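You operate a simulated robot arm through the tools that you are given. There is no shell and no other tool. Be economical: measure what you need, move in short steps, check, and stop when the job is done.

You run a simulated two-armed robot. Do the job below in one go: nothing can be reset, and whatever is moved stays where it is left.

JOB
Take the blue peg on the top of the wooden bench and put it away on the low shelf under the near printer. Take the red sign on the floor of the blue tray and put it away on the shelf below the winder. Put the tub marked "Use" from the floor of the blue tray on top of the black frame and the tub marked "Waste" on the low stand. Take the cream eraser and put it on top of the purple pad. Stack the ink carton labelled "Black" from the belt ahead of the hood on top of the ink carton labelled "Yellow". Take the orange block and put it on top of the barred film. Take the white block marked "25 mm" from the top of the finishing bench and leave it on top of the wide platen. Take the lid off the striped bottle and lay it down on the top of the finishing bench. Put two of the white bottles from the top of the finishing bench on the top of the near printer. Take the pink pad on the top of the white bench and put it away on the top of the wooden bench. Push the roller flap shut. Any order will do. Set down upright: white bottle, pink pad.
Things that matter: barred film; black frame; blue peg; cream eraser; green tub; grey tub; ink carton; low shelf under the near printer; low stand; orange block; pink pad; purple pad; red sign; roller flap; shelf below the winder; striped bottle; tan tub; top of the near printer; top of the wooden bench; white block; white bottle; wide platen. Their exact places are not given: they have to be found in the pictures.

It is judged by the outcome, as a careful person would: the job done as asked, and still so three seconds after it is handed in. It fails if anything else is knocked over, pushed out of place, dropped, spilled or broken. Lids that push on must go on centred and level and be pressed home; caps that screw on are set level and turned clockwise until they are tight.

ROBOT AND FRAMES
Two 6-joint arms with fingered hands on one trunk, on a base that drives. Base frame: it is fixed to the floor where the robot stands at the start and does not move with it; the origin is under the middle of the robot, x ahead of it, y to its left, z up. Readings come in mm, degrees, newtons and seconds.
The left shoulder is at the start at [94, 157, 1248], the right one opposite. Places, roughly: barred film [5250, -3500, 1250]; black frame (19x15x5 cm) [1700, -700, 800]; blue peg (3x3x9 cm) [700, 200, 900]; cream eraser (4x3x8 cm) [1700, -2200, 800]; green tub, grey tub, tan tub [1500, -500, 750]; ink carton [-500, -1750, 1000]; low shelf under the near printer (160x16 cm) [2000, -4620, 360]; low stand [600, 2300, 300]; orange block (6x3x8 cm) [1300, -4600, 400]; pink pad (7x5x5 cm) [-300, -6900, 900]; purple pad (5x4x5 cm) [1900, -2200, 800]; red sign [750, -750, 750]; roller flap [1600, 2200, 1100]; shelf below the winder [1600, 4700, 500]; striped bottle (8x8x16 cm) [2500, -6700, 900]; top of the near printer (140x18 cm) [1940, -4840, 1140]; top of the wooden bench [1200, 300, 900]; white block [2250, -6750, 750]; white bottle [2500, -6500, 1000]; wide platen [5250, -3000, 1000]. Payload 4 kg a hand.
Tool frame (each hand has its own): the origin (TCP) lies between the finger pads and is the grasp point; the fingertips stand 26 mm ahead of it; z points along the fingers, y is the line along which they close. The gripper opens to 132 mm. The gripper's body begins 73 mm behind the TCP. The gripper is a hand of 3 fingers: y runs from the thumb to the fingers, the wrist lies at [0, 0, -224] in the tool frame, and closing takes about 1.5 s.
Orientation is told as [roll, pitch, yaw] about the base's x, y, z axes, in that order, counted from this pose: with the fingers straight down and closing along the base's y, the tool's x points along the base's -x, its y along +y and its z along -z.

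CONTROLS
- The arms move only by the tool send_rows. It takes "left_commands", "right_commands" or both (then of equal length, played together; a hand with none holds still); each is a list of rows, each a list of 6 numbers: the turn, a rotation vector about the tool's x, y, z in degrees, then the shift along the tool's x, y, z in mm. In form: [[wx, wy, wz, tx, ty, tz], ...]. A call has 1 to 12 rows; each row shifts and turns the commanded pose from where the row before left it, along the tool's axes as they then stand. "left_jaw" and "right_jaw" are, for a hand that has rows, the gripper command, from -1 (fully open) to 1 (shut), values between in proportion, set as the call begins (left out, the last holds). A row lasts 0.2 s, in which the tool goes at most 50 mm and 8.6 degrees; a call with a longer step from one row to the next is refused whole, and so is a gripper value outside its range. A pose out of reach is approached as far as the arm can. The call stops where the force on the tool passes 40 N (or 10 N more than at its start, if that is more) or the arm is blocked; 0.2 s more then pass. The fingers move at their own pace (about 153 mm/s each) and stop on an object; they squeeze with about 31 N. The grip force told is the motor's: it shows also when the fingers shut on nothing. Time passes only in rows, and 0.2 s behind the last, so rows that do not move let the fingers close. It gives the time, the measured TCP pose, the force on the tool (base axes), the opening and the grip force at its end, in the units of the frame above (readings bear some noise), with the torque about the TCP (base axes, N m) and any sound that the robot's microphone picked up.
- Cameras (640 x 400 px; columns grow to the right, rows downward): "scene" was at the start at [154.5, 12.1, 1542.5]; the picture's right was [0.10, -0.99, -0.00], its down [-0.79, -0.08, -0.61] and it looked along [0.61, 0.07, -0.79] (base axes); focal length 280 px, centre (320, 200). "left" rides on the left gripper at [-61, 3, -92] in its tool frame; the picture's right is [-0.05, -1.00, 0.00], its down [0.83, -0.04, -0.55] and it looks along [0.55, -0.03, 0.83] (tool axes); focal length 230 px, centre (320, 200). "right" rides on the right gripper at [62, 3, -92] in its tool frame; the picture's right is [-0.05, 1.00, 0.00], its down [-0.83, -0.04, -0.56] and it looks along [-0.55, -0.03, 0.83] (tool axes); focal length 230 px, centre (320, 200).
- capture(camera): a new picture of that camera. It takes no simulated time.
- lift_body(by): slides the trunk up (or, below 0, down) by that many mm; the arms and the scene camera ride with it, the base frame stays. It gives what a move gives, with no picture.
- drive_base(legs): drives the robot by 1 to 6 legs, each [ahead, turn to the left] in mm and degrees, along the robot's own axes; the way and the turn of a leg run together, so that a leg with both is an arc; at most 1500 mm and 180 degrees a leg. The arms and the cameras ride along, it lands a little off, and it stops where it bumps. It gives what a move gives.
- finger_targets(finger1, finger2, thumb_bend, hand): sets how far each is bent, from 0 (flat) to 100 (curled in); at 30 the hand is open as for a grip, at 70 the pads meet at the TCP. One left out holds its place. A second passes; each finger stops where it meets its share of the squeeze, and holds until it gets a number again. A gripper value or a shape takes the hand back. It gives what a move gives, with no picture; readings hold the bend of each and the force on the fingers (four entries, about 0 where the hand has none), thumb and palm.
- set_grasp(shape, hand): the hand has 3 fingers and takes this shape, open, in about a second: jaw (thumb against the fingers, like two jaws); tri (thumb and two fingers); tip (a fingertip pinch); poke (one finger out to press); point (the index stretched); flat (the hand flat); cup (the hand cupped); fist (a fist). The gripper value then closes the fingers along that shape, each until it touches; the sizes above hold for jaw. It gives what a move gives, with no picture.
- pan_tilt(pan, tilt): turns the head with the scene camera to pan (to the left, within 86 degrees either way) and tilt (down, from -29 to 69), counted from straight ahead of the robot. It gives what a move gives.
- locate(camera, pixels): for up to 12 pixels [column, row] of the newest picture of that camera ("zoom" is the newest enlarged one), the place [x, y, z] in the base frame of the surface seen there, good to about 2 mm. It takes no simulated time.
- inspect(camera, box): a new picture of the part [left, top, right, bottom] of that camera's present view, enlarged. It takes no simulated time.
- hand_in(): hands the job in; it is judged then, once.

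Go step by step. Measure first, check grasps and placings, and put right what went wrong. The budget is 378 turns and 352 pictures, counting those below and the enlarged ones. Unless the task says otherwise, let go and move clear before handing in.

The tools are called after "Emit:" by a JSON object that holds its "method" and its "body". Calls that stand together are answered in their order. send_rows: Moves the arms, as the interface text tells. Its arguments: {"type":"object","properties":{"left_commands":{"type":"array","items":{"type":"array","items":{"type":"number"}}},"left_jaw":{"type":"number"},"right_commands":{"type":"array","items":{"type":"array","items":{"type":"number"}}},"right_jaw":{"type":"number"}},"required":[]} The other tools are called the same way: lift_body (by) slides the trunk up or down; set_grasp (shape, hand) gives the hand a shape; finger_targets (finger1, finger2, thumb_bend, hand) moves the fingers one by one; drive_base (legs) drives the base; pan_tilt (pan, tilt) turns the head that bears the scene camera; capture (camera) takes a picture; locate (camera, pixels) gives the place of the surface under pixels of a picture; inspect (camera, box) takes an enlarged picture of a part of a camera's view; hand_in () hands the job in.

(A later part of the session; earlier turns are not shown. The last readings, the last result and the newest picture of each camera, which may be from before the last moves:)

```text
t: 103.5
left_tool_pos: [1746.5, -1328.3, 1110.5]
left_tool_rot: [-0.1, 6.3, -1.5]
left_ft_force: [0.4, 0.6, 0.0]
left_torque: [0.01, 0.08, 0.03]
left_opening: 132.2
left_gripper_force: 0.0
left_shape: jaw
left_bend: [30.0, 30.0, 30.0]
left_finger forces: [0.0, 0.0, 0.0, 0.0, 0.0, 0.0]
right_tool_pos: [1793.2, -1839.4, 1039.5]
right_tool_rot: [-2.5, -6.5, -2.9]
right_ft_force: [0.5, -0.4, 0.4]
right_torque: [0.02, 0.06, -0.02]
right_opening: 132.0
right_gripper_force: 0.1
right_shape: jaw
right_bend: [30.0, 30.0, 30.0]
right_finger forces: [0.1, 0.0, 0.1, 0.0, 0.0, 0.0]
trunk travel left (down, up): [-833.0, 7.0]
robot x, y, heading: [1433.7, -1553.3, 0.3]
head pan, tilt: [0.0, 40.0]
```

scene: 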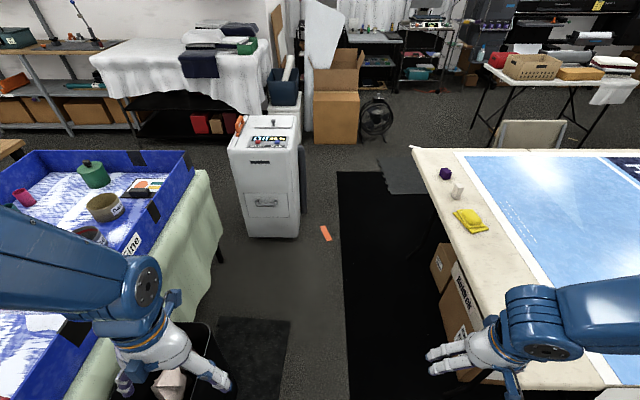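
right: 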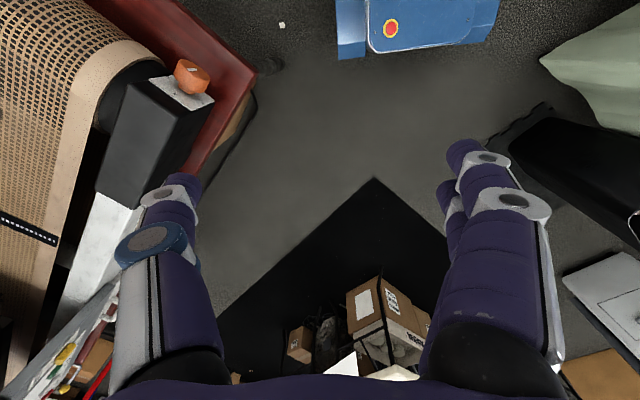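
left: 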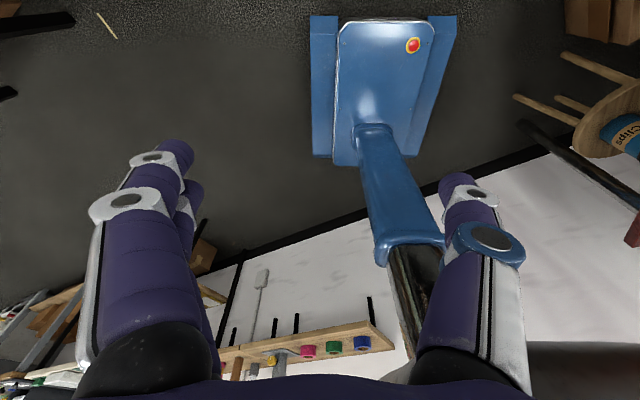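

Short legs work. I turn to face the table (south).

Emit:
{"method": "drive_base", "body": {"legs": [[0, -90]]}}

Emit:
{"method": "pan_tilt", "body": {"pan": 15, "tilt": 50}}

Emit:
{"method": "capture", "body": {"camera": "scene"}}

```text
t: 106.9
left_tool_pos: [1756.4, -1773.7, 1111.9]
left_tool_rot: [-0.5, 5.9, -72.3]
left_ft_force: [0.2, 0.6, -0.1]
left_torque: [0.0, 0.04, -0.02]
left_opening: 132.0
left_gripper_force: 0.0
left_shape: jaw
left_bend: [30.0, 30.0, 30.0]
left_finger forces: [0.0, 0.0, 0.0, 0.0, 0.1, 0.0]
right_tool_pos: [1285.7, -2010.4, 1067.9]
right_tool_rot: [-3.2, -12.6, -77.5]
right_ft_force: [0.1, -0.1, -0.6]
right_torque: [0.03, 0.01, -0.01]
right_opening: 131.7
right_gripper_force: 0.0
right_shape: jaw
right_bend: [30.0, 30.0, 30.0]
right_finger forces: [0.0, 0.0, 0.0, 0.0, 0.0, 0.1]
trunk travel left (down, up): [-833.0, 7.0]
robot x, y, heading: [1443.8, -1552.5, -70.1]
head pan, tilt: [0.0, 40.0]
stopped in leg 1: the robot was blocked; the commanded pose is now the measured one
```

```text
t: 107.7
left_tool_pos: [1749.7, -1772.4, 1112.2]
left_tool_rot: [-0.3, 5.8, -72.3]
left_ft_force: [-1.3, 0.4, -0.3]
left_torque: [0.01, -0.02, -0.01]
left_opening: 131.8
left_gripper_force: 0.0
left_shape: jaw
left_bend: [30.0, 30.0, 30.0]
left_finger forces: [0.0, 0.0, 0.1, 0.0, 0.0, 0.0]
right_tool_pos: [1281.2, -2009.6, 1066.1]
right_tool_rot: [-2.9, -12.4, -77.5]
right_ft_force: [-0.4, -0.4, 0.1]
right_torque: [0.0, -0.04, 0.0]
right_opening: 132.0
right_gripper_force: 0.0
right_shape: jaw
right_bend: [30.0, 30.0, 30.0]
right_finger forces: [0.0, 0.0, 0.0, 0.0, 0.0, 0.1]
trunk travel left (down, up): [-833.0, 7.0]
robot x, y, heading: [1440.9, -1552.2, -70.3]
head pan, tilt: [15.0, 50.0]
```

```text
306 pictures are left
```

scene: 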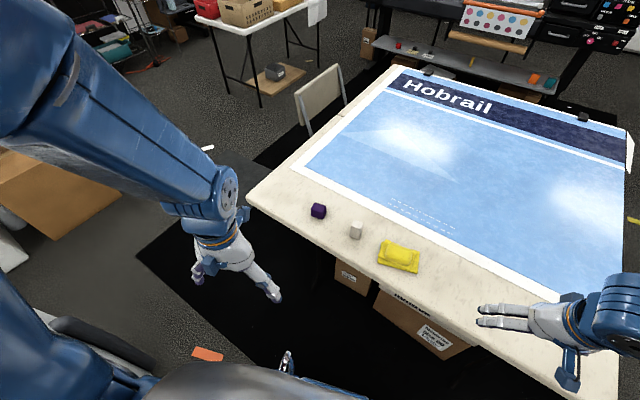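

Emit:
{"method": "locate", "body": {"camera": "scene", "pixels": [[318, 207], [318, 218], [356, 223], [356, 236], [399, 255], [250, 200], [300, 230], [326, 212], [362, 230]]}}

Emit:
{"method": "pan_tilt", "body": {"pan": -60, "tilt": 30}}

Emit:
{"method": "capture", "body": {"camera": "scene"}}

```text
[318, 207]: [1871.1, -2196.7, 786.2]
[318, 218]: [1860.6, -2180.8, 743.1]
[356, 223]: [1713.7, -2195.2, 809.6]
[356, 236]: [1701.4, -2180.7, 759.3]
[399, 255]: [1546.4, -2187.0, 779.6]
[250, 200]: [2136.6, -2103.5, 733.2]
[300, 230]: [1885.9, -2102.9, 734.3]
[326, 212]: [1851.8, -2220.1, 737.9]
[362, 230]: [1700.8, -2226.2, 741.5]
```

```text
t: 109.1
left_tool_pos: [1753.2, -1773.3, 1111.6]
left_tool_rot: [-0.3, 5.7, -72.4]
left_ft_force: [-0.4, 0.1, 0.0]
left_torque: [-0.01, -0.05, 0.02]
left_opening: 132.1
left_gripper_force: 0.1
left_shape: jaw
left_bend: [30.0, 30.0, 30.0]
left_finger forces: [0.0, 0.0, 0.0, 0.0, 0.0, 0.0]
right_tool_pos: [1282.9, -2007.9, 1065.1]
right_tool_rot: [-3.1, -12.3, -77.5]
right_ft_force: [-0.1, -0.3, -0.1]
right_torque: [-0.04, 0.03, 0.01]
right_opening: 132.1
right_gripper_force: 0.1
right_shape: jaw
right_bend: [30.0, 30.0, 30.0]
right_finger forces: [0.0, 0.1, 0.0, 0.0, 0.0, 0.0]
trunk travel left (down, up): [-833.0, 7.0]
robot x, y, heading: [1440.2, -1557.7, -70.4]
head pan, tilt: [-60.0, 30.0]
```

```text
305 pictures are left
```

scene: 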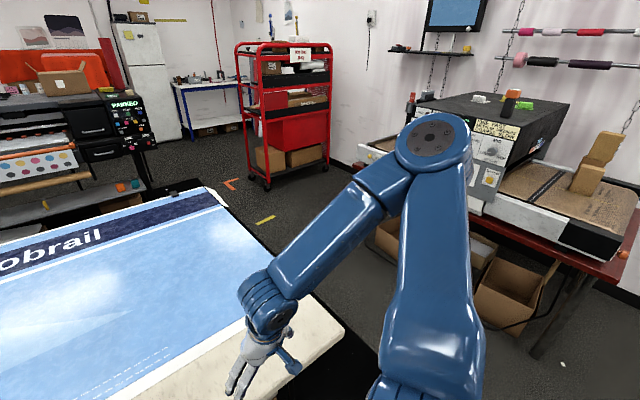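

Emit:
{"method": "inspect", "body": {"camera": "scene", "box": [490, 80, 640, 230]}}

Emit:
{"method": "locate", "body": {"camera": "zoom", "pixels": [[480, 210], [400, 230], [440, 310], [380, 400], [470, 240], [390, 330], [490, 320]]}}

```text
2.67 times, centred on (565, 155) of scene
```

zoom: 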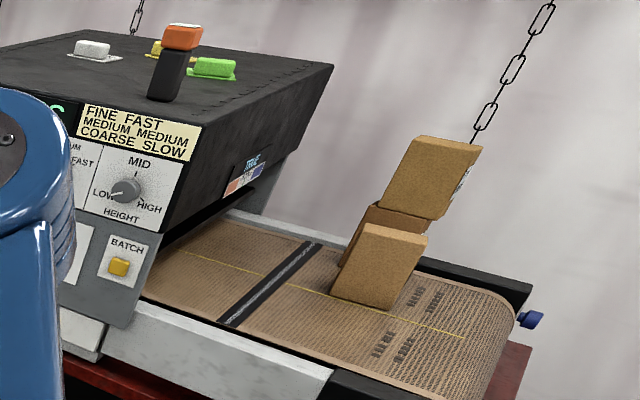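

```text
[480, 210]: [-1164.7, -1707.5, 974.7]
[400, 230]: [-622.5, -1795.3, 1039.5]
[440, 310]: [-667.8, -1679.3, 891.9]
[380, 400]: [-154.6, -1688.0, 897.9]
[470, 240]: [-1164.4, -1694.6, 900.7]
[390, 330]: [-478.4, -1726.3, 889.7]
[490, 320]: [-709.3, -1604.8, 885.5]
```

The stack stands fine. Eraser is at about (1708,-2195), top 812; pad at (1866,-2195), top 786. I move the left hand over the eraser.

Emit:
{"method": "send_rows", "body": {"left_commands": [[0, -6, 0, 0, 0, 0], [0, 0, 0, -43, -19, 16], [0, 0, 0, -43, -19, 16], [0, 0, 0, -43, -19, 16], [0, 0, 0, -43, -19, 16], [0, 0, 0, -43, -19, 16], [0, 0, 0, -43, -19, 16], [0, 0, 0, -43, -19, 16], [0, 0, 0, -43, -19, 16], [0, 0, 0, -43, -19, 16]]}}

Emit:
{"method": "capture", "body": {"camera": "left"}}

```text
t: 111.2
left_tool_pos: [1717.4, -2166.5, 1006.2]
left_tool_rot: [-0.2, -2.9, -71.7]
left_ft_force: [0.8, 0.7, -0.6]
left_torque: [-0.02, 0.0, 0.01]
left_opening: 132.2
left_gripper_force: 0.1
left_shape: jaw
left_bend: [30.0, 30.0, 30.0]
left_finger forces: [0.0, 0.0, 0.1, 0.1, 0.0, 0.0]
left hand out of reach, approached as far as the arm can: row 1, 10
right_tool_pos: [1277.2, -2024.0, 1078.8]
right_tool_rot: [-3.1, -15.7, -80.4]
right_ft_force: [-0.9, 0.3, 0.2]
right_torque: [0.01, -0.06, 0.01]
right_opening: 132.0
right_gripper_force: 0.2
right_shape: jaw
right_bend: [30.0, 30.0, 30.0]
right_finger forces: [0.0, 0.0, 0.0, 0.0, 0.0, 0.1]
trunk travel left (down, up): [-833.0, 7.0]
robot x, y, heading: [1441.8, -1552.3, -70.3]
head pan, tilt: [-60.0, 30.0]
stopped in row 10 (left hand): the arm was blocked; the commanded pose is now the measured one
```

```text
303 pictures are left
```

left: 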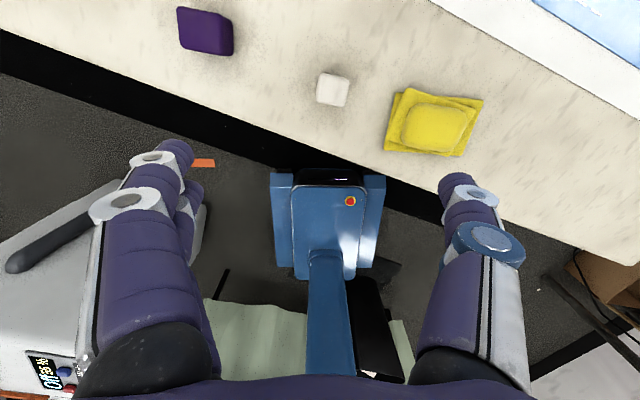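

The left arm can't cross inward. I level the right arm and turn the robot 20° right so the items lie to the left side.

Emit:
{"method": "send_rows", "body": {"right_commands": [[0, 7, 0, 0, 0, 20], [0, 8, 0, 0, 0, 20], [0, 0, 0, 0, 0, 20]]}}

Emit:
{"method": "drive_base", "body": {"legs": [[0, -20]]}}

Emit:
{"method": "capture", "body": {"camera": "left"}}

```text
t: 111.5
left_tool_pos: [1715.8, -2147.2, 1020.6]
left_tool_rot: [-0.1, -4.1, -71.6]
left_ft_force: [-0.1, 0.4, 0.4]
left_torque: [-0.01, 0.03, 0.01]
left_opening: 132.1
left_gripper_force: 0.0
left_shape: jaw
left_bend: [30.0, 30.0, 30.0]
left_finger forces: [0.1, 0.0, 0.0, 0.0, 0.0, 0.1]
right_tool_pos: [1279.1, -2019.0, 1081.0]
right_tool_rot: [-3.3, -14.9, -81.4]
right_ft_force: [-0.7, 0.4, 0.3]
right_torque: [-0.04, 0.07, 0.01]
right_opening: 131.8
right_gripper_force: 0.0
right_shape: jaw
right_bend: [30.0, 30.0, 30.0]
right_finger forces: [0.0, 0.1, 0.0, 0.1, 0.0, 0.1]
trunk travel left (down, up): [-833.0, 7.0]
robot x, y, heading: [1441.6, -1555.4, -70.0]
head pan, tilt: [-60.0, 30.0]
stopped in row 1 (left hand): the arm was blocked; the commanded pose is now the measured one
```

```text
t: 112.2
left_tool_pos: [1710.7, -2114.2, 1031.2]
left_tool_rot: [-0.9, -4.8, -69.8]
left_ft_force: [0.4, -0.5, 0.3]
left_torque: [0.02, 0.03, 0.0]
left_opening: 131.9
left_gripper_force: 0.0
left_shape: jaw
left_bend: [30.0, 30.0, 30.0]
left_finger forces: [0.1, 0.1, 0.1, 0.0, 0.0, 0.0]
right_tool_pos: [1264.5, -2013.6, 1075.7]
right_tool_rot: [-3.6, -13.6, -86.1]
right_ft_force: [-0.8, -0.1, -1.0]
right_torque: [0.01, 0.02, 0.01]
right_opening: 132.0
right_gripper_force: 0.1
right_shape: jaw
right_bend: [30.0, 30.0, 30.0]
right_finger forces: [0.0, 0.0, 0.0, 0.0, 0.0, 0.0]
trunk travel left (down, up): [-833.0, 7.0]
robot x, y, heading: [1441.5, -1554.7, -70.5]
head pan, tilt: [-60.0, 30.0]
stopped in leg 1: the robot was blocked; the commanded pose is now the measured one
```

```text
302 pictures are left
```

left: 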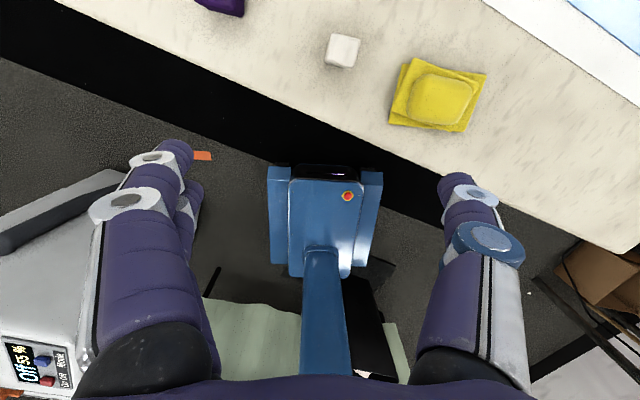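

Emit:
{"method": "pan_tilt", "body": {"pan": 50, "tilt": 20}}

Emit:
{"method": "capture", "body": {"camera": "scene"}}

Emit:
{"method": "pan_tilt", "body": {"pan": -20, "tilt": 60}}

Emit:
{"method": "capture", "body": {"camera": "scene"}}

```text
t: 114.1
left_tool_pos: [1712.6, -2119.0, 1042.3]
left_tool_rot: [-1.0, -6.0, -69.6]
left_ft_force: [-0.4, 0.4, -0.7]
left_torque: [0.02, 0.0, 0.0]
left_opening: 132.2
left_gripper_force: 0.1
left_shape: jaw
left_bend: [30.0, 30.0, 30.0]
left_finger forces: [0.0, 0.0, 0.1, 0.1, 0.0, 0.0]
right_tool_pos: [1264.6, -2014.2, 1076.6]
right_tool_rot: [-3.6, -13.7, -85.8]
right_ft_force: [0.7, 0.2, -0.4]
right_torque: [0.0, -0.02, -0.02]
right_opening: 131.9
right_gripper_force: 0.0
right_shape: jaw
right_bend: [30.0, 30.0, 30.0]
right_finger forces: [0.0, 0.0, 0.0, 0.0, 0.0, 0.0]
trunk travel left (down, up): [-833.0, 7.0]
robot x, y, heading: [1441.1, -1551.9, -70.5]
head pan, tilt: [50.0, 20.0]
```

```text
301 pictures are left
```

scene: 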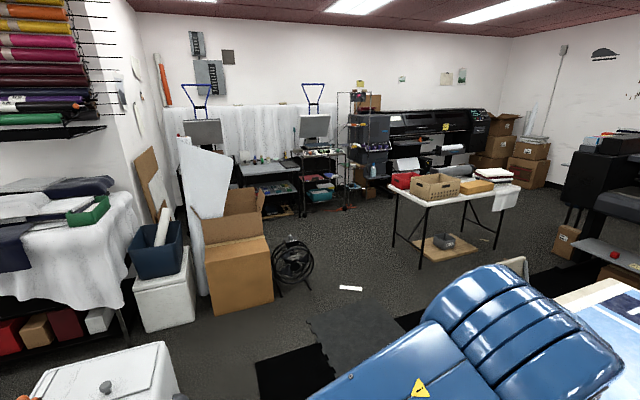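

```text
t: 115.5
left_tool_pos: [1714.1, -2119.9, 1044.1]
left_tool_rot: [-1.0, -6.2, -69.5]
left_ft_force: [-0.9, 0.2, 0.8]
left_torque: [0.02, 0.04, 0.06]
left_opening: 131.5
left_gripper_force: 0.0
left_shape: jaw
left_bend: [30.0, 30.0, 30.0]
left_finger forces: [0.0, 0.0, 0.0, 0.0, 0.0, 0.0]
right_tool_pos: [1265.0, -2013.8, 1077.3]
right_tool_rot: [-3.7, -13.7, -85.8]
right_ft_force: [1.0, -0.2, -0.4]
right_torque: [0.01, -0.04, 0.01]
right_opening: 131.7
right_gripper_force: 0.0
right_shape: jaw
right_bend: [30.0, 30.0, 30.0]
right_finger forces: [0.0, 0.0, 0.0, 0.1, 0.0, 0.0]
trunk travel left (down, up): [-833.0, 7.0]
robot x, y, heading: [1442.0, -1557.4, -70.4]
head pan, tilt: [-20.0, 60.0]
```

```text
300 pictures are left
```

scene: 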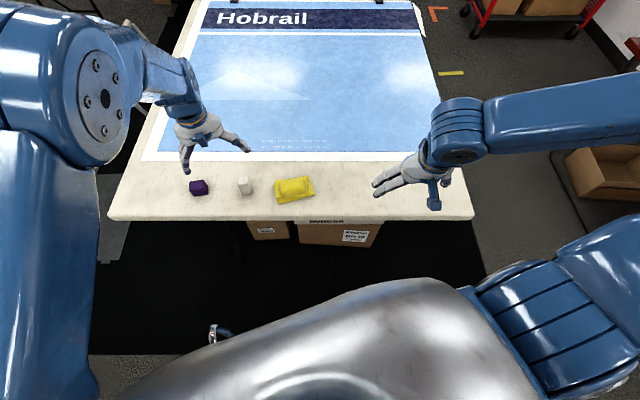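

No contact visible anywhere. I bring the right hand to a comfortable pose (more inward, lower, level) and retry a turn.

Emit:
{"method": "send_rows", "body": {"right_commands": [[-1.2, 4.6, -5, 0, 0, 10], [-1.2, 4.6, -5, 0, 0, 10], [-1.2, 4.6, -5, 0, 0, 10], [0, 0, 0, -15, 30, 20], [0, 0, 0, -15, 30, 20], [0, 0, 0, -15, 30, 0]]}}

Emit:
{"method": "send_rows", "body": {"left_commands": [[0.5, 3, 0, 0, 20, 0], [0.5, 3, 0, 0, 20, 0], [0, 0, 0, 20, 20, 0]]}}

Emit:
{"method": "drive_base", "body": {"legs": [[0, -20]]}}

```text
t: 116.9
left_tool_pos: [1714.1, -2119.8, 1044.8]
left_tool_rot: [-1.2, -6.3, -69.5]
left_ft_force: [-0.6, -0.1, 0.8]
left_torque: [0.0, -0.01, -0.03]
left_opening: 132.2
left_gripper_force: 0.0
left_shape: jaw
left_bend: [30.0, 30.0, 30.0]
left_finger forces: [0.1, 0.1, 0.0, 0.1, 0.1, 0.1]
right_tool_pos: [1366.1, -2010.7, 1015.6]
right_tool_rot: [-1.2, -0.9, -68.3]
right_ft_force: [0.1, -0.8, 0.5]
right_torque: [0.02, 0.04, 0.0]
right_opening: 131.8
right_gripper_force: 0.0
right_shape: jaw
right_bend: [30.0, 30.0, 30.0]
right_finger forces: [0.0, 0.0, 0.0, 0.0, 0.0, 0.0]
trunk travel left (down, up): [-833.0, 7.0]
robot x, y, heading: [1441.2, -1554.1, -70.7]
head pan, tilt: [-20.0, 60.0]
```

```text
t: 117.7
left_tool_pos: [1750.6, -2082.0, 1043.8]
left_tool_rot: [-0.7, -0.5, -71.6]
left_ft_force: [0.7, 0.0, 0.0]
left_torque: [0.01, -0.01, -0.01]
left_opening: 131.9
left_gripper_force: 0.0
left_shape: jaw
left_bend: [30.0, 30.0, 30.0]
left_finger forces: [0.1, 0.0, 0.0, 0.0, 0.1, 0.1]
right_tool_pos: [1365.3, -2011.0, 1017.5]
right_tool_rot: [-1.2, -1.0, -68.4]
right_ft_force: [0.0, -0.1, 0.4]
right_torque: [0.0, -0.01, 0.0]
right_opening: 131.9
right_gripper_force: 0.0
right_shape: jaw
right_bend: [30.0, 30.0, 30.0]
right_finger forces: [0.0, 0.1, 0.0, 0.0, 0.0, 0.0]
trunk travel left (down, up): [-833.0, 7.0]
robot x, y, heading: [1442.1, -1556.5, -70.6]
head pan, tilt: [-20.0, 60.0]
```

```text
t: 119.3
left_tool_pos: [1552.1, -2158.1, 1042.1]
left_tool_rot: [-0.6, -0.4, -91.6]
left_ft_force: [0.9, 0.3, 1.3]
left_torque: [0.01, -0.06, 0.0]
left_opening: 132.2
left_gripper_force: 0.1
left_shape: jaw
left_bend: [30.0, 30.0, 30.0]
left_finger forces: [0.0, 0.0, 0.1, 0.0, 0.0, 0.0]
right_tool_pos: [1214.6, -1957.7, 1016.4]
right_tool_rot: [-1.2, -0.9, -88.5]
right_ft_force: [0.1, 0.1, 0.1]
right_torque: [-0.02, -0.01, 0.01]
right_opening: 132.0
right_gripper_force: 0.1
right_shape: jaw
right_bend: [30.0, 30.0, 30.0]
right_finger forces: [0.0, 0.0, 0.0, 0.1, 0.1, 0.1]
trunk travel left (down, up): [-833.0, 7.0]
robot x, y, heading: [1444.8, -1554.1, -90.7]
head pan, tilt: [-20.0, 60.0]
```

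Works now with settled arm poses. I move the left hand above the eraser.

Emit:
{"method": "send_rows", "body": {"left_commands": [[0, 0, 0, -10, 39, 15], [0, 0, 0, -10, 39, 15], [0, 0, 0, -10, 39, 15], [0, 0, 0, -10, 39, 15]]}}

Emit:
{"method": "capture", "body": {"camera": "left"}}

```text
t: 120.3
left_tool_pos: [1711.5, -2184.5, 992.1]
left_tool_rot: [-0.8, -1.5, -91.7]
left_ft_force: [0.4, 0.4, -0.9]
left_torque: [0.0, 0.02, -0.02]
left_opening: 132.1
left_gripper_force: 0.1
left_shape: jaw
left_bend: [30.0, 30.0, 30.0]
left_finger forces: [0.0, 0.0, 0.0, 0.0, 0.0, 0.1]
right_tool_pos: [1215.7, -1940.4, 1024.4]
right_tool_rot: [-1.3, -1.9, -88.5]
right_ft_force: [0.2, -0.6, 0.4]
right_torque: [0.02, 0.03, -0.05]
right_opening: 131.9
right_gripper_force: 0.1
right_shape: jaw
right_bend: [30.0, 30.0, 30.0]
right_finger forces: [0.0, 0.1, 0.0, 0.0, 0.1, 0.0]
trunk travel left (down, up): [-833.0, 7.0]
robot x, y, heading: [1447.8, -1554.0, -90.7]
head pan, tilt: [-20.0, 60.0]
```

```text
299 pictures are left
```

left: 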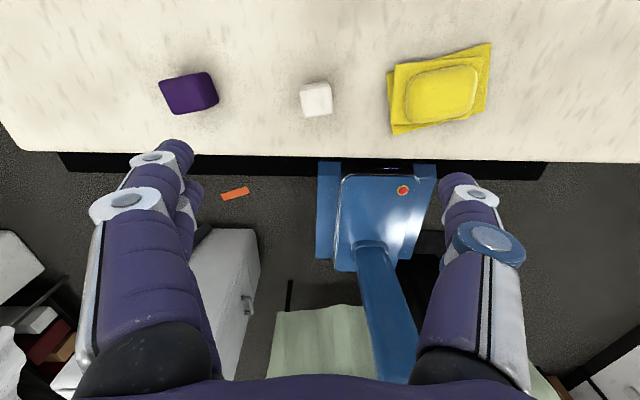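

Emit:
{"method": "locate", "body": {"camera": "left", "pixels": [[303, 88], [327, 84], [303, 112], [331, 112], [316, 98], [162, 82], [206, 74], [178, 112], [216, 100], [188, 90]]}}

Emit:
{"method": "inspect", "body": {"camera": "left", "box": [150, 60, 350, 130]}}

```text
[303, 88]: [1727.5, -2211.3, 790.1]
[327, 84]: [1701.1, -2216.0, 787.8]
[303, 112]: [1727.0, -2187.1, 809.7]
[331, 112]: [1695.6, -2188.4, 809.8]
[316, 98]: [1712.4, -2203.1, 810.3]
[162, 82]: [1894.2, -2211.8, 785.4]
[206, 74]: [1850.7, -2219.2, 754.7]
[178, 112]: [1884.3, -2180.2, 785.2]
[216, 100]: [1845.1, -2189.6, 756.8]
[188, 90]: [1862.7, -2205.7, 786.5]
```

```text
3.20 times, centred on (250, 95) of left
```

zoom: 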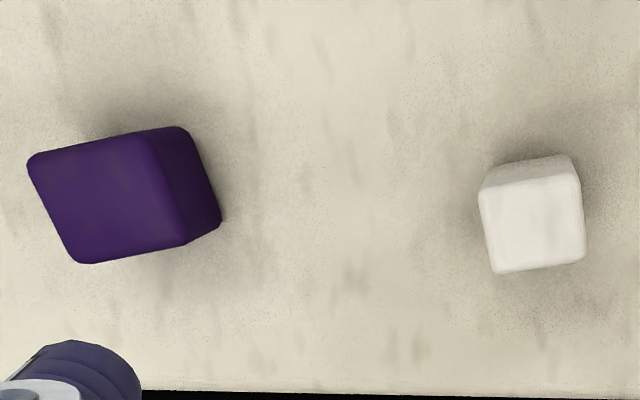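

Emit:
{"method": "locate", "body": {"camera": "zoom", "pixels": [[533, 227], [484, 196], [576, 180], [582, 258], [497, 270], [108, 198], [34, 162], [148, 138], [182, 240], [80, 258]]}}

```text
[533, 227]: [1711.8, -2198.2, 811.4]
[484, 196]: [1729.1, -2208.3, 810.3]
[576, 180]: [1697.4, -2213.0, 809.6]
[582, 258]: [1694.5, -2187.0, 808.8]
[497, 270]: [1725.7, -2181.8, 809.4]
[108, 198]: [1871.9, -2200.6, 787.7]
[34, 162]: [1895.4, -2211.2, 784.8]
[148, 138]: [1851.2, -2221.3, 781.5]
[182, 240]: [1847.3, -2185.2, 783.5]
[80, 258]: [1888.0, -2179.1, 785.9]
```

Eraser centre (1711.7,-2197.5), pad centre (1870,-2199). I align yaw with the eraser and descend part-way.

Emit:
{"method": "send_rows", "body": {"left_commands": [[-0.4, 0.8, -5.3, 0, 0, 0], [-0.4, 0.8, -5.3, -13, -2, 0], [0, 0, 0, 0, 0, 40], [0, 0, 0, 0, 0, 40], [0, 0, 0, 0, 0, 40], [0, 0, 0, 0, 0, 40]]}}

Emit:
{"method": "capture", "body": {"camera": "left"}}

```text
t: 120.7
left_tool_pos: [1707.5, -2168.0, 1005.2]
left_tool_rot: [-0.6, -1.9, -86.5]
left_ft_force: [0.4, -0.3, -0.3]
left_torque: [0.01, 0.02, 0.01]
left_opening: 132.0
left_gripper_force: 0.1
left_shape: jaw
left_bend: [30.0, 30.0, 30.0]
left_finger forces: [0.1, 0.1, 0.0, 0.1, 0.0, 0.0]
right_tool_pos: [1214.2, -1918.5, 1032.3]
right_tool_rot: [-1.1, -3.2, -88.5]
right_ft_force: [0.2, 0.0, -0.5]
right_torque: [-0.02, -0.03, 0.02]
right_opening: 132.0
right_gripper_force: 0.1
right_shape: jaw
right_bend: [30.0, 30.0, 30.0]
right_finger forces: [0.0, 0.0, 0.0, 0.0, 0.1, 0.0]
trunk travel left (down, up): [-833.0, 7.0]
robot x, y, heading: [1445.4, -1554.1, -90.8]
head pan, tilt: [-20.0, 60.0]
stopped in row 2 (left hand): the arm was blocked; the commanded pose is now the measured one
```

```text
297 pictures are left
```

left: 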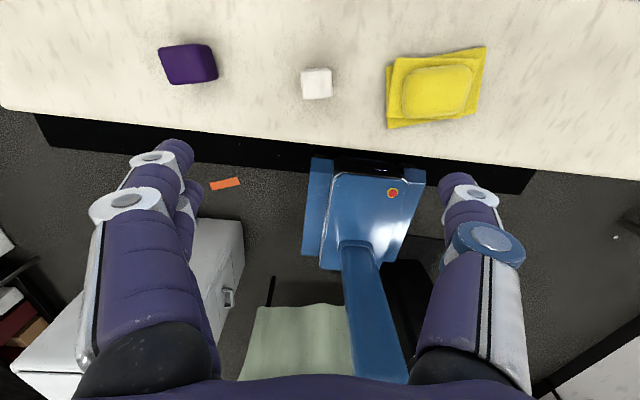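

Both hands shifted together, as if the robot itself leans back. I wait a moment and read again.

Emit:
{"method": "send_rows", "body": {"left_commands": [[0, 0, 0, 0, 0, 0], [0, 0, 0, 0, 0, 0]], "right_commands": [[0, 0, 0, 0, 0, 0], [0, 0, 0, 0, 0, 0]]}}

Emit:
{"method": "pan_tilt", "body": {"pan": 0, "tilt": 20}}

Emit:
{"method": "capture", "body": {"camera": "scene"}}

```text
t: 121.3
left_tool_pos: [1706.4, -2168.0, 1003.4]
left_tool_rot: [-0.4, -1.7, -86.6]
left_ft_force: [-0.5, 0.6, 0.7]
left_torque: [0.01, -0.01, 0.0]
left_opening: 132.2
left_gripper_force: 0.1
left_shape: jaw
left_bend: [30.0, 30.0, 30.0]
left_finger forces: [0.0, 0.1, 0.1, 0.1, 0.1, 0.0]
right_tool_pos: [1212.2, -1921.5, 1030.7]
right_tool_rot: [-1.2, -3.0, -88.5]
right_ft_force: [0.4, 0.9, -0.7]
right_torque: [-0.05, 0.02, 0.0]
right_opening: 132.0
right_gripper_force: 0.0
right_shape: jaw
right_bend: [30.0, 30.0, 30.0]
right_finger forces: [0.0, 0.0, 0.1, 0.0, 0.0, 0.0]
trunk travel left (down, up): [-833.0, 7.0]
robot x, y, heading: [1446.3, -1555.1, -90.6]
head pan, tilt: [-20.0, 60.0]
```

```text
t: 122.4
left_tool_pos: [1708.0, -2169.9, 1003.1]
left_tool_rot: [-0.4, -1.5, -86.6]
left_ft_force: [-0.3, -0.2, -0.5]
left_torque: [0.02, -0.01, 0.0]
left_opening: 132.0
left_gripper_force: 0.1
left_shape: jaw
left_bend: [30.0, 30.0, 30.0]
left_finger forces: [0.0, 0.0, 0.0, 0.0, 0.1, 0.0]
right_tool_pos: [1213.1, -1922.9, 1030.1]
right_tool_rot: [-1.2, -3.0, -88.6]
right_ft_force: [-0.1, -0.3, 0.6]
right_torque: [0.03, 0.02, -0.01]
right_opening: 132.0
right_gripper_force: 0.0
right_shape: jaw
right_bend: [30.0, 30.0, 30.0]
right_finger forces: [0.0, 0.0, 0.0, 0.0, 0.0, 0.0]
trunk travel left (down, up): [-833.0, 7.0]
robot x, y, heading: [1442.1, -1554.1, -90.8]
head pan, tilt: [0.0, 20.0]
```

```text
296 pictures are left
```

scene: 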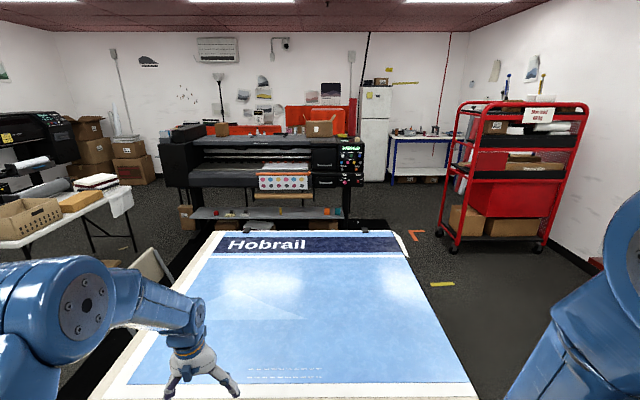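

I'll lower the trunk 120 mm (more stable, better reach) and retry gently.

Emit:
{"method": "lift_body", "body": {"by": -120}}

Emit:
{"method": "send_rows", "body": {"left_commands": [[0, 0.8, -2, -4, 0, 0], [0, 0.8, -2, -4, 0, 0], [0, 0, -2, -4, 0, 0], [0, 0, 0, -4, 0, 0], [0, 0, 0, -4, 0, 0]]}}

```text
t: 123.9
left_tool_pos: [1707.9, -2168.5, 882.6]
left_tool_rot: [-0.5, -1.5, -86.6]
left_ft_force: [0.2, 0.2, 0.2]
left_torque: [-0.02, 0.01, -0.04]
left_opening: 132.3
left_gripper_force: 0.0
left_shape: jaw
left_bend: [30.0, 30.0, 30.0]
left_finger forces: [0.1, 0.1, 0.0, 0.1, 0.0, 0.0]
right_tool_pos: [1213.1, -1921.5, 910.5]
right_tool_rot: [-1.2, -2.8, -88.5]
right_ft_force: [0.0, 0.1, -0.3]
right_torque: [-0.03, 0.01, 0.01]
right_opening: 132.0
right_gripper_force: 0.1
right_shape: jaw
right_bend: [30.0, 30.0, 30.0]
right_finger forces: [0.0, 0.0, 0.0, 0.1, 0.1, 0.0]
trunk travel left (down, up): [-713.0, 127.0]
robot x, y, heading: [1445.6, -1555.5, -90.8]
head pan, tilt: [0.0, 20.0]
```

```text
t: 125.1
left_tool_pos: [1710.1, -2189.3, 882.7]
left_tool_rot: [-0.6, 0.2, -80.5]
left_ft_force: [0.5, -0.1, 0.7]
left_torque: [-0.01, -0.01, 0.01]
left_opening: 132.2
left_gripper_force: 0.1
left_shape: jaw
left_bend: [30.0, 30.0, 30.0]
left_finger forces: [0.1, 0.0, 0.0, 0.1, 0.0, 0.1]
right_tool_pos: [1212.8, -1922.8, 911.3]
right_tool_rot: [-1.3, -2.9, -88.5]
right_ft_force: [0.9, -0.4, -0.2]
right_torque: [0.02, 0.03, 0.01]
right_opening: 132.0
right_gripper_force: 0.1
right_shape: jaw
right_bend: [30.0, 30.0, 30.0]
right_finger forces: [0.1, 0.0, 0.1, 0.0, 0.1, 0.1]
trunk travel left (down, up): [-713.0, 127.0]
robot x, y, heading: [1447.6, -1551.4, -90.5]
head pan, tilt: [0.0, 20.0]
```

Emit:
{"method": "send_rows", "body": {"left_commands": [[0, 0, 0, -8, 1, 15], [0, 0, 0, 0, 0, 25], [0, 0, 0, 0, 0, 25], [0, 0, 0, 0, 0, 25], [0, 0, 0, 0, 0, 16]]}}

Emit:
{"method": "capture", "body": {"camera": "left"}}

```text
t: 126.0
left_tool_pos: [1713.9, -2183.8, 830.2]
left_tool_rot: [-0.7, -1.2, -80.5]
left_ft_force: [-0.1, 1.6, -0.6]
left_torque: [-0.03, -0.02, -0.01]
left_opening: 132.0
left_gripper_force: 0.0
left_shape: jaw
left_bend: [30.0, 30.0, 30.0]
left_finger forces: [0.0, 0.0, 0.0, 0.0, 0.0, 0.1]
right_tool_pos: [1213.1, -1903.8, 918.2]
right_tool_rot: [-1.3, -4.1, -88.5]
right_ft_force: [-0.7, 0.3, 0.6]
right_torque: [-0.01, 0.0, -0.04]
right_opening: 131.9
right_gripper_force: 0.0
right_shape: jaw
right_bend: [30.0, 30.0, 30.0]
right_finger forces: [0.0, 0.0, 0.0, 0.0, 0.1, 0.0]
trunk travel left (down, up): [-713.0, 127.0]
robot x, y, heading: [1444.1, -1555.6, -90.7]
head pan, tilt: [0.0, 20.0]
stopped in row 4 (left hand): the arm was blocked; the commanded pose is now the measured one
```

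```text
295 pictures are left
```

left: 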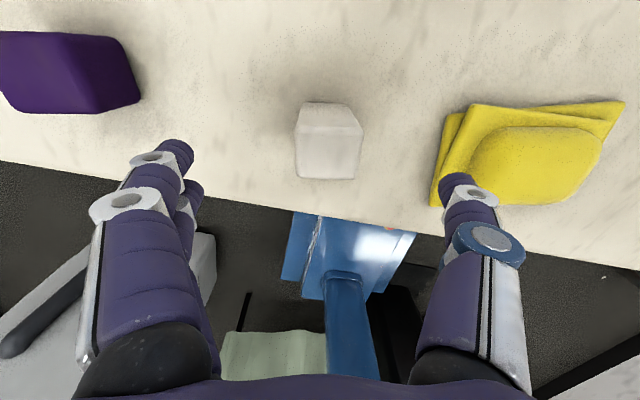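

Emit:
{"method": "pan_tilt", "body": {"pan": 35, "tilt": 50}}

Emit:
{"method": "capture", "body": {"camera": "scene"}}

Emit:
{"method": "capture", "body": {"camera": "right"}}

```text
t: 127.0
left_tool_pos: [1713.2, -2185.0, 828.6]
left_tool_rot: [-0.8, -0.8, -80.5]
left_ft_force: [-0.5, 0.0, 0.3]
left_torque: [-0.01, -0.01, 0.0]
left_opening: 131.9
left_gripper_force: 0.1
left_shape: jaw
left_bend: [30.0, 30.0, 30.0]
left_finger forces: [0.0, 0.0, 0.1, 0.1, 0.0, 0.0]
right_tool_pos: [1212.8, -1906.8, 917.6]
right_tool_rot: [-1.3, -3.9, -88.5]
right_ft_force: [0.1, -0.1, 0.2]
right_torque: [0.02, 0.02, -0.03]
right_opening: 132.0
right_gripper_force: 0.0
right_shape: jaw
right_bend: [30.0, 30.0, 30.0]
right_finger forces: [0.0, 0.0, 0.0, 0.0, 0.0, 0.0]
trunk travel left (down, up): [-713.0, 127.0]
robot x, y, heading: [1442.8, -1558.9, -90.6]
head pan, tilt: [35.0, 50.0]
```

```text
294 pictures are left
```

scene: 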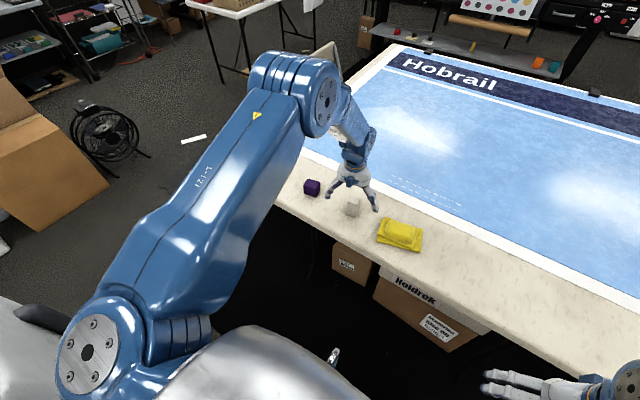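

```text
293 pictures are left
```

right: 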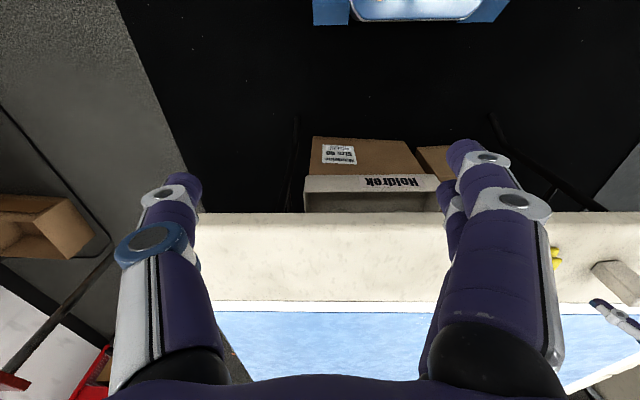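

No contact to be seen. I continue with small slow steps.

Emit:
{"method": "send_rows", "body": {"left_commands": [[0, 0, 0, -6, 0, 0], [0, 0, 0, -6, -2, 0], [0, 0, 0, 0, 0, 10], [0, 0, 0, 0, 0, 10], [0, 0, 0, 0, 0, 10], [0, 0, 0, 0, 0, 10], [0, 0, 0, 0, 0, 10], [0, 0, 0, 0, 0, 0]]}}

Emit:
{"method": "capture", "body": {"camera": "left"}}

```text
t: 128.0
left_tool_pos: [1713.8, -2183.3, 826.3]
left_tool_rot: [-1.1, -2.0, -80.6]
left_ft_force: [-1.0, 0.2, -0.9]
left_torque: [-0.04, 0.04, -0.01]
left_opening: 132.2
left_gripper_force: 0.0
left_shape: jaw
left_bend: [30.0, 30.0, 30.0]
left_finger forces: [0.0, 0.0, 0.0, 0.0, 0.0, 0.0]
right_tool_pos: [1212.9, -1914.0, 929.1]
right_tool_rot: [-1.4, -8.0, -88.3]
right_ft_force: [-0.3, 1.0, 0.1]
right_torque: [0.01, 0.0, -0.01]
right_opening: 132.2
right_gripper_force: 0.0
right_shape: jaw
right_bend: [30.0, 30.0, 30.0]
right_finger forces: [0.0, 0.0, 0.0, 0.1, 0.0, 0.1]
trunk travel left (down, up): [-713.0, 127.0]
robot x, y, heading: [1447.5, -1555.4, -90.8]
head pan, tilt: [35.0, 50.0]
stopped in row 4 (left hand): the arm was blocked; the commanded pose is now the measured one
```

```text
292 pictures are left
```

left: 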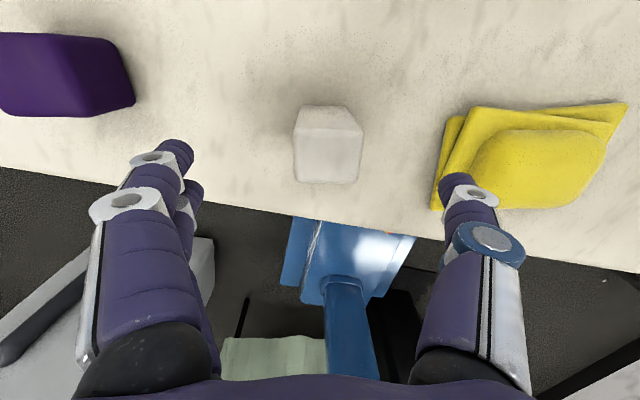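

The right arm keeps being twisted; I look at it.

Emit:
{"method": "pan_tilt", "body": {"pan": -60, "tilt": 45}}

Emit:
{"method": "capture", "body": {"camera": "scene"}}

```text
t: 129.7
left_tool_pos: [1714.2, -2184.2, 824.1]
left_tool_rot: [-1.0, -1.8, -80.6]
left_ft_force: [0.1, -0.7, -0.3]
left_torque: [0.0, -0.02, 0.01]
left_opening: 132.0
left_gripper_force: 0.0
left_shape: jaw
left_bend: [30.0, 30.0, 30.0]
left_finger forces: [0.1, 0.0, 0.0, 0.0, 0.1, 0.0]
right_tool_pos: [1212.4, -1913.2, 928.0]
right_tool_rot: [-1.5, -7.5, -88.4]
right_ft_force: [0.5, 0.3, 0.7]
right_torque: [0.0, 0.0, -0.02]
right_opening: 132.0
right_gripper_force: 0.1
right_shape: jaw
right_bend: [30.0, 30.0, 30.0]
right_finger forces: [0.0, 0.0, 0.0, 0.0, 0.1, 0.0]
trunk travel left (down, up): [-713.0, 127.0]
robot x, y, heading: [1447.0, -1555.3, -90.6]
head pan, tilt: [-60.0, 45.0]
```

```text
291 pictures are left
```

scene: 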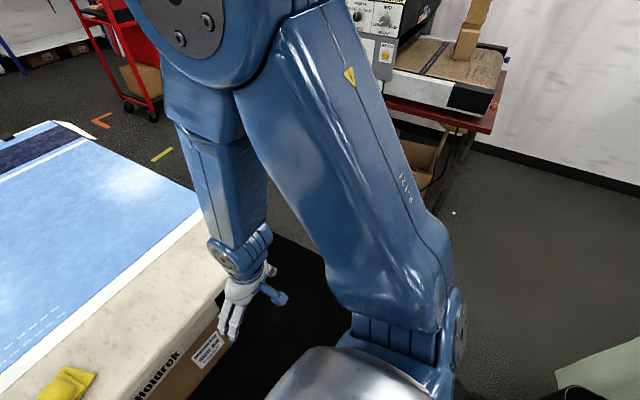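

The right elbow is folded up near the head. I extend the right hand forward to unfold it.

Emit:
{"method": "send_rows", "body": {"right_commands": [[0, 4, 0, -25, 0, 0], [0, 4, 0, -25, 0, 0], [0, 0, 0, -25, 0, 0], [0, 0, 0, -25, 0, 0], [0, 0, 0, -25, 0, 0], [0, 0, 0, -25, 0, 0]]}}

Emit:
{"method": "capture", "body": {"camera": "scene"}}

```text
t: 131.1
left_tool_pos: [1713.8, -2184.6, 823.5]
left_tool_rot: [-0.9, -1.7, -80.6]
left_ft_force: [0.1, -0.5, 0.6]
left_torque: [-0.01, -0.02, -0.03]
left_opening: 132.1
left_gripper_force: 0.0
left_shape: jaw
left_bend: [30.0, 30.0, 30.0]
left_finger forces: [0.1, 0.1, 0.0, 0.0, 0.0, 0.1]
right_tool_pos: [1217.0, -2040.7, 919.5]
right_tool_rot: [-1.3, 3.1, -88.7]
right_ft_force: [-0.1, 0.1, 0.5]
right_torque: [0.0, -0.01, 0.01]
right_opening: 132.0
right_gripper_force: 0.0
right_shape: jaw
right_bend: [30.0, 30.0, 30.0]
right_finger forces: [0.0, 0.0, 0.0, 0.0, 0.0, 0.1]
trunk travel left (down, up): [-713.0, 127.0]
robot x, y, heading: [1440.0, -1552.6, -90.5]
head pan, tilt: [-60.0, 45.0]
```

```text
290 pictures are left
```

scene: 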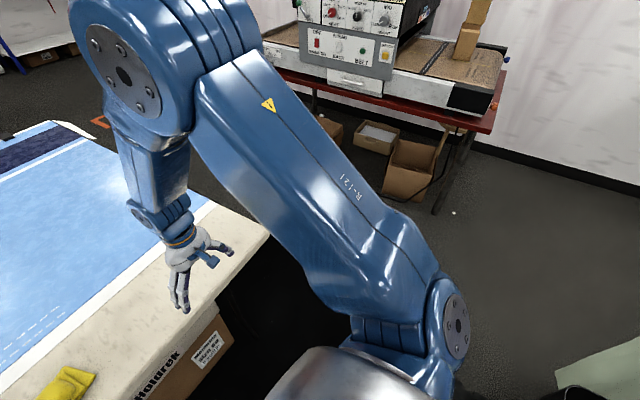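

The elbow is now clear of the head. I retry lowering the left hand on the eraser.

Emit:
{"method": "send_rows", "body": {"left_commands": [[0, 0.8, 0, -6, -1, 0], [0, 0.8, 0, -6, -1, 0], [0, 0, 0, 0, 0, 12], [0, 0, 0, 0, 0, 12], [0, 0, 0, 0, 0, 12], [0, 0, 0, 0, 0, 10], [0, 0, 0, 0, 0, 0]]}}

Emit:
{"method": "capture", "body": {"camera": "left"}}

```text
t: 131.9
left_tool_pos: [1713.6, -2181.5, 827.5]
left_tool_rot: [-1.3, -1.4, -80.6]
left_ft_force: [-0.8, 0.1, -1.2]
left_torque: [-0.06, 0.01, -0.03]
left_opening: 132.0
left_gripper_force: 0.0
left_shape: jaw
left_bend: [30.0, 30.0, 30.0]
left_finger forces: [0.0, 0.1, 0.0, 0.0, 0.0, 0.0]
right_tool_pos: [1217.4, -2020.5, 931.3]
right_tool_rot: [-1.3, 1.8, -88.7]
right_ft_force: [0.7, 0.4, -0.1]
right_torque: [-0.02, 0.02, 0.01]
right_opening: 131.7
right_gripper_force: 0.0
right_shape: jaw
right_bend: [30.0, 30.0, 30.0]
right_finger forces: [0.0, 0.0, 0.1, 0.1, 0.0, 0.0]
trunk travel left (down, up): [-713.0, 127.0]
robot x, y, heading: [1448.2, -1552.8, -90.6]
head pan, tilt: [-60.0, 45.0]
stopped in row 4 (left hand): the arm was blocked; the commanded pose is now the measured one
```

```text
289 pictures are left
```

left: 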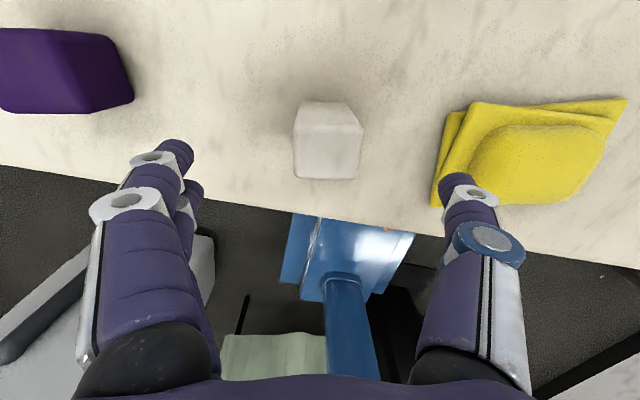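

Emit:
{"method": "capture", "body": {"camera": "scene"}}

```text
288 pictures are left
```

scene: 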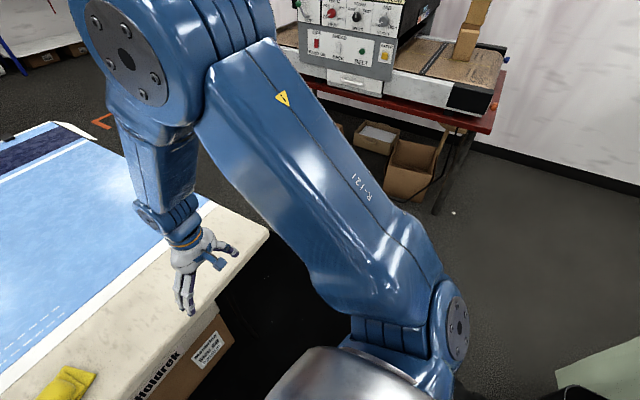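

Emit:
{"method": "send_rows", "body": {"left_commands": [[0, 0, 0, 0, 0, 8], [0, 0, 0, 0, 0, 8]]}}

Emit:
{"method": "send_rows", "body": {"left_commands": [[0, 0, 0, 0, 0, 8], [0, 0, 0, 0, 0, 8]]}}

Emit:
{"method": "pan_tilt", "body": {"pan": 35, "tilt": 55}}

Emit:
{"method": "capture", "body": {"camera": "scene"}}

```text
t: 132.5
left_tool_pos: [1714.2, -2183.5, 809.1]
left_tool_rot: [-1.2, -1.2, -80.7]
left_ft_force: [0.0, -0.5, 0.1]
left_torque: [0.04, -0.04, 0.0]
left_opening: 131.9
left_gripper_force: 0.1
left_shape: jaw
left_bend: [30.0, 30.0, 30.0]
left_finger forces: [0.0, 0.1, 0.0, 0.0, 0.0, 0.0]
right_tool_pos: [1217.3, -2022.6, 929.3]
right_tool_rot: [-1.4, 1.9, -88.8]
right_ft_force: [-0.3, 0.3, -0.3]
right_torque: [-0.04, -0.02, 0.02]
right_opening: 131.9
right_gripper_force: 0.0
right_shape: jaw
right_bend: [30.0, 30.0, 30.0]
right_finger forces: [0.0, 0.0, 0.0, 0.0, 0.0, 0.0]
trunk travel left (down, up): [-713.0, 127.0]
robot x, y, heading: [1442.0, -1551.6, -90.8]
head pan, tilt: [-60.0, 45.0]
```

```text
t: 133.1
left_tool_pos: [1712.3, -2184.7, 791.5]
left_tool_rot: [-1.3, -1.3, -80.6]
left_ft_force: [0.4, 0.5, -0.1]
left_torque: [-0.02, 0.01, 0.0]
left_opening: 131.9
left_gripper_force: 0.1
left_shape: jaw
left_bend: [30.0, 30.0, 30.0]
left_finger forces: [0.0, 0.1, 0.0, 0.0, 0.0, 0.1]
right_tool_pos: [1218.0, -2025.3, 928.9]
right_tool_rot: [-1.5, 2.0, -88.7]
right_ft_force: [0.2, -0.1, 0.8]
right_torque: [0.01, 0.0, 0.02]
right_opening: 132.0
right_gripper_force: 0.0
right_shape: jaw
right_bend: [30.0, 30.0, 30.0]
right_finger forces: [0.0, 0.0, 0.0, 0.0, 0.1, 0.0]
trunk travel left (down, up): [-713.0, 127.0]
robot x, y, heading: [1443.5, -1553.1, -90.5]
head pan, tilt: [-60.0, 45.0]
```

```text
t: 134.8
left_tool_pos: [1712.5, -2183.1, 791.9]
left_tool_rot: [-1.2, -1.2, -80.8]
left_ft_force: [0.6, 0.1, 0.4]
left_torque: [0.0, 0.03, 0.0]
left_opening: 132.2
left_gripper_force: 0.0
left_shape: jaw
left_bend: [30.0, 30.0, 30.0]
left_finger forces: [0.0, 0.0, 0.0, 0.0, 0.0, 0.1]
right_tool_pos: [1217.3, -2024.1, 928.3]
right_tool_rot: [-1.5, 1.9, -88.7]
right_ft_force: [0.5, 0.1, 0.1]
right_torque: [0.0, 0.0, 0.01]
right_opening: 132.3
right_gripper_force: 0.1
right_shape: jaw
right_bend: [30.0, 30.0, 30.0]
right_finger forces: [0.0, 0.1, 0.0, 0.1, 0.0, 0.0]
trunk travel left (down, up): [-713.0, 127.0]
robot x, y, heading: [1447.0, -1554.0, -90.7]
head pan, tilt: [35.0, 55.0]
```

```text
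287 pictures are left
```

scene: 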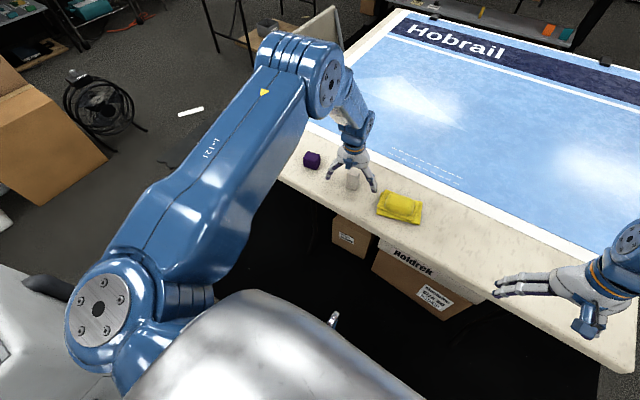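

Lowering works; only forward motion past y≈-2190 gets blocked. I drive the base 14 mm ahead instead.

Emit:
{"method": "drive_base", "body": {"legs": [[14, 0]]}}

Emit:
{"method": "capture", "body": {"camera": "left"}}

```text
t: 135.6
left_tool_pos: [1713.0, -2196.0, 794.4]
left_tool_rot: [-1.4, -1.4, -80.7]
left_ft_force: [0.6, 1.2, -0.3]
left_torque: [-0.01, -0.02, 0.02]
left_opening: 132.0
left_gripper_force: 0.1
left_shape: jaw
left_bend: [30.0, 30.0, 30.0]
left_finger forces: [0.0, 0.0, 0.1, 0.0, 0.1, 0.0]
right_tool_pos: [1217.8, -2035.8, 930.8]
right_tool_rot: [-1.3, 1.9, -88.7]
right_ft_force: [0.0, -0.2, 0.7]
right_torque: [-0.01, 0.01, -0.01]
right_opening: 131.9
right_gripper_force: 0.2
right_shape: jaw
right_bend: [30.0, 30.0, 30.0]
right_finger forces: [0.0, 0.1, 0.0, 0.0, 0.0, 0.0]
trunk travel left (down, up): [-713.0, 127.0]
robot x, y, heading: [1443.5, -1566.0, -90.7]
head pan, tilt: [35.0, 55.0]
```

```text
286 pictures are left
```

left: 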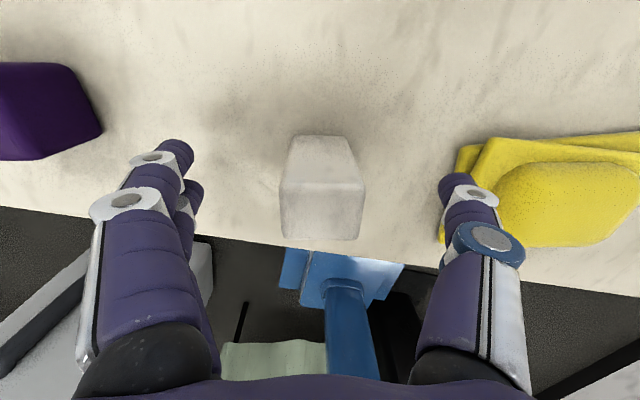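

Centred. I close the left hand.

Emit:
{"method": "send_rows", "body": {"left_commands": [[0, 0, 0, 0, 0, 0], [0, 0, 0, 0, 0, 0], [0, 0, 0, 0, 0, 0], [0, 0, 0, 0, 0, 0], [0, 0, 0, 0, 0, 0], [0, 0, 0, 0, 0, 0], [0, 0, 0, 0, 0, 0], [0, 0, 0, 0, 0, 0]], "left_jaw": 1}}

Emit:
{"method": "capture", "body": {"camera": "left"}}

```text
t: 137.4
left_tool_pos: [1712.8, -2185.3, 802.5]
left_tool_rot: [-1.4, -2.2, -80.8]
left_ft_force: [-1.0, 1.3, 2.9]
left_torque: [-0.01, -0.05, 0.02]
left_opening: 17.2
left_gripper_force: 31.1
left_shape: jaw
left_bend: [72.0, 68.0, 71.0]
left_finger forces: [20.7, 0.1, 0.0, 0.0, 25.3, 0.0]
right_tool_pos: [1216.9, -2022.5, 936.4]
right_tool_rot: [-1.4, 0.9, -88.7]
right_ft_force: [0.2, 0.1, -1.0]
right_torque: [-0.03, -0.02, -0.03]
right_opening: 132.2
right_gripper_force: 0.0
right_shape: jaw
right_bend: [30.0, 30.0, 30.0]
right_finger forces: [0.0, 0.0, 0.0, 0.0, 0.0, 0.0]
trunk travel left (down, up): [-713.0, 127.0]
robot x, y, heading: [1445.4, -1567.2, -90.4]
head pan, tilt: [35.0, 55.0]
```

```text
285 pictures are left
```

left: 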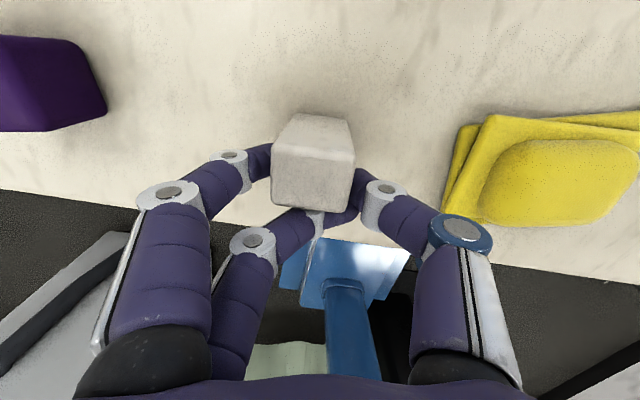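

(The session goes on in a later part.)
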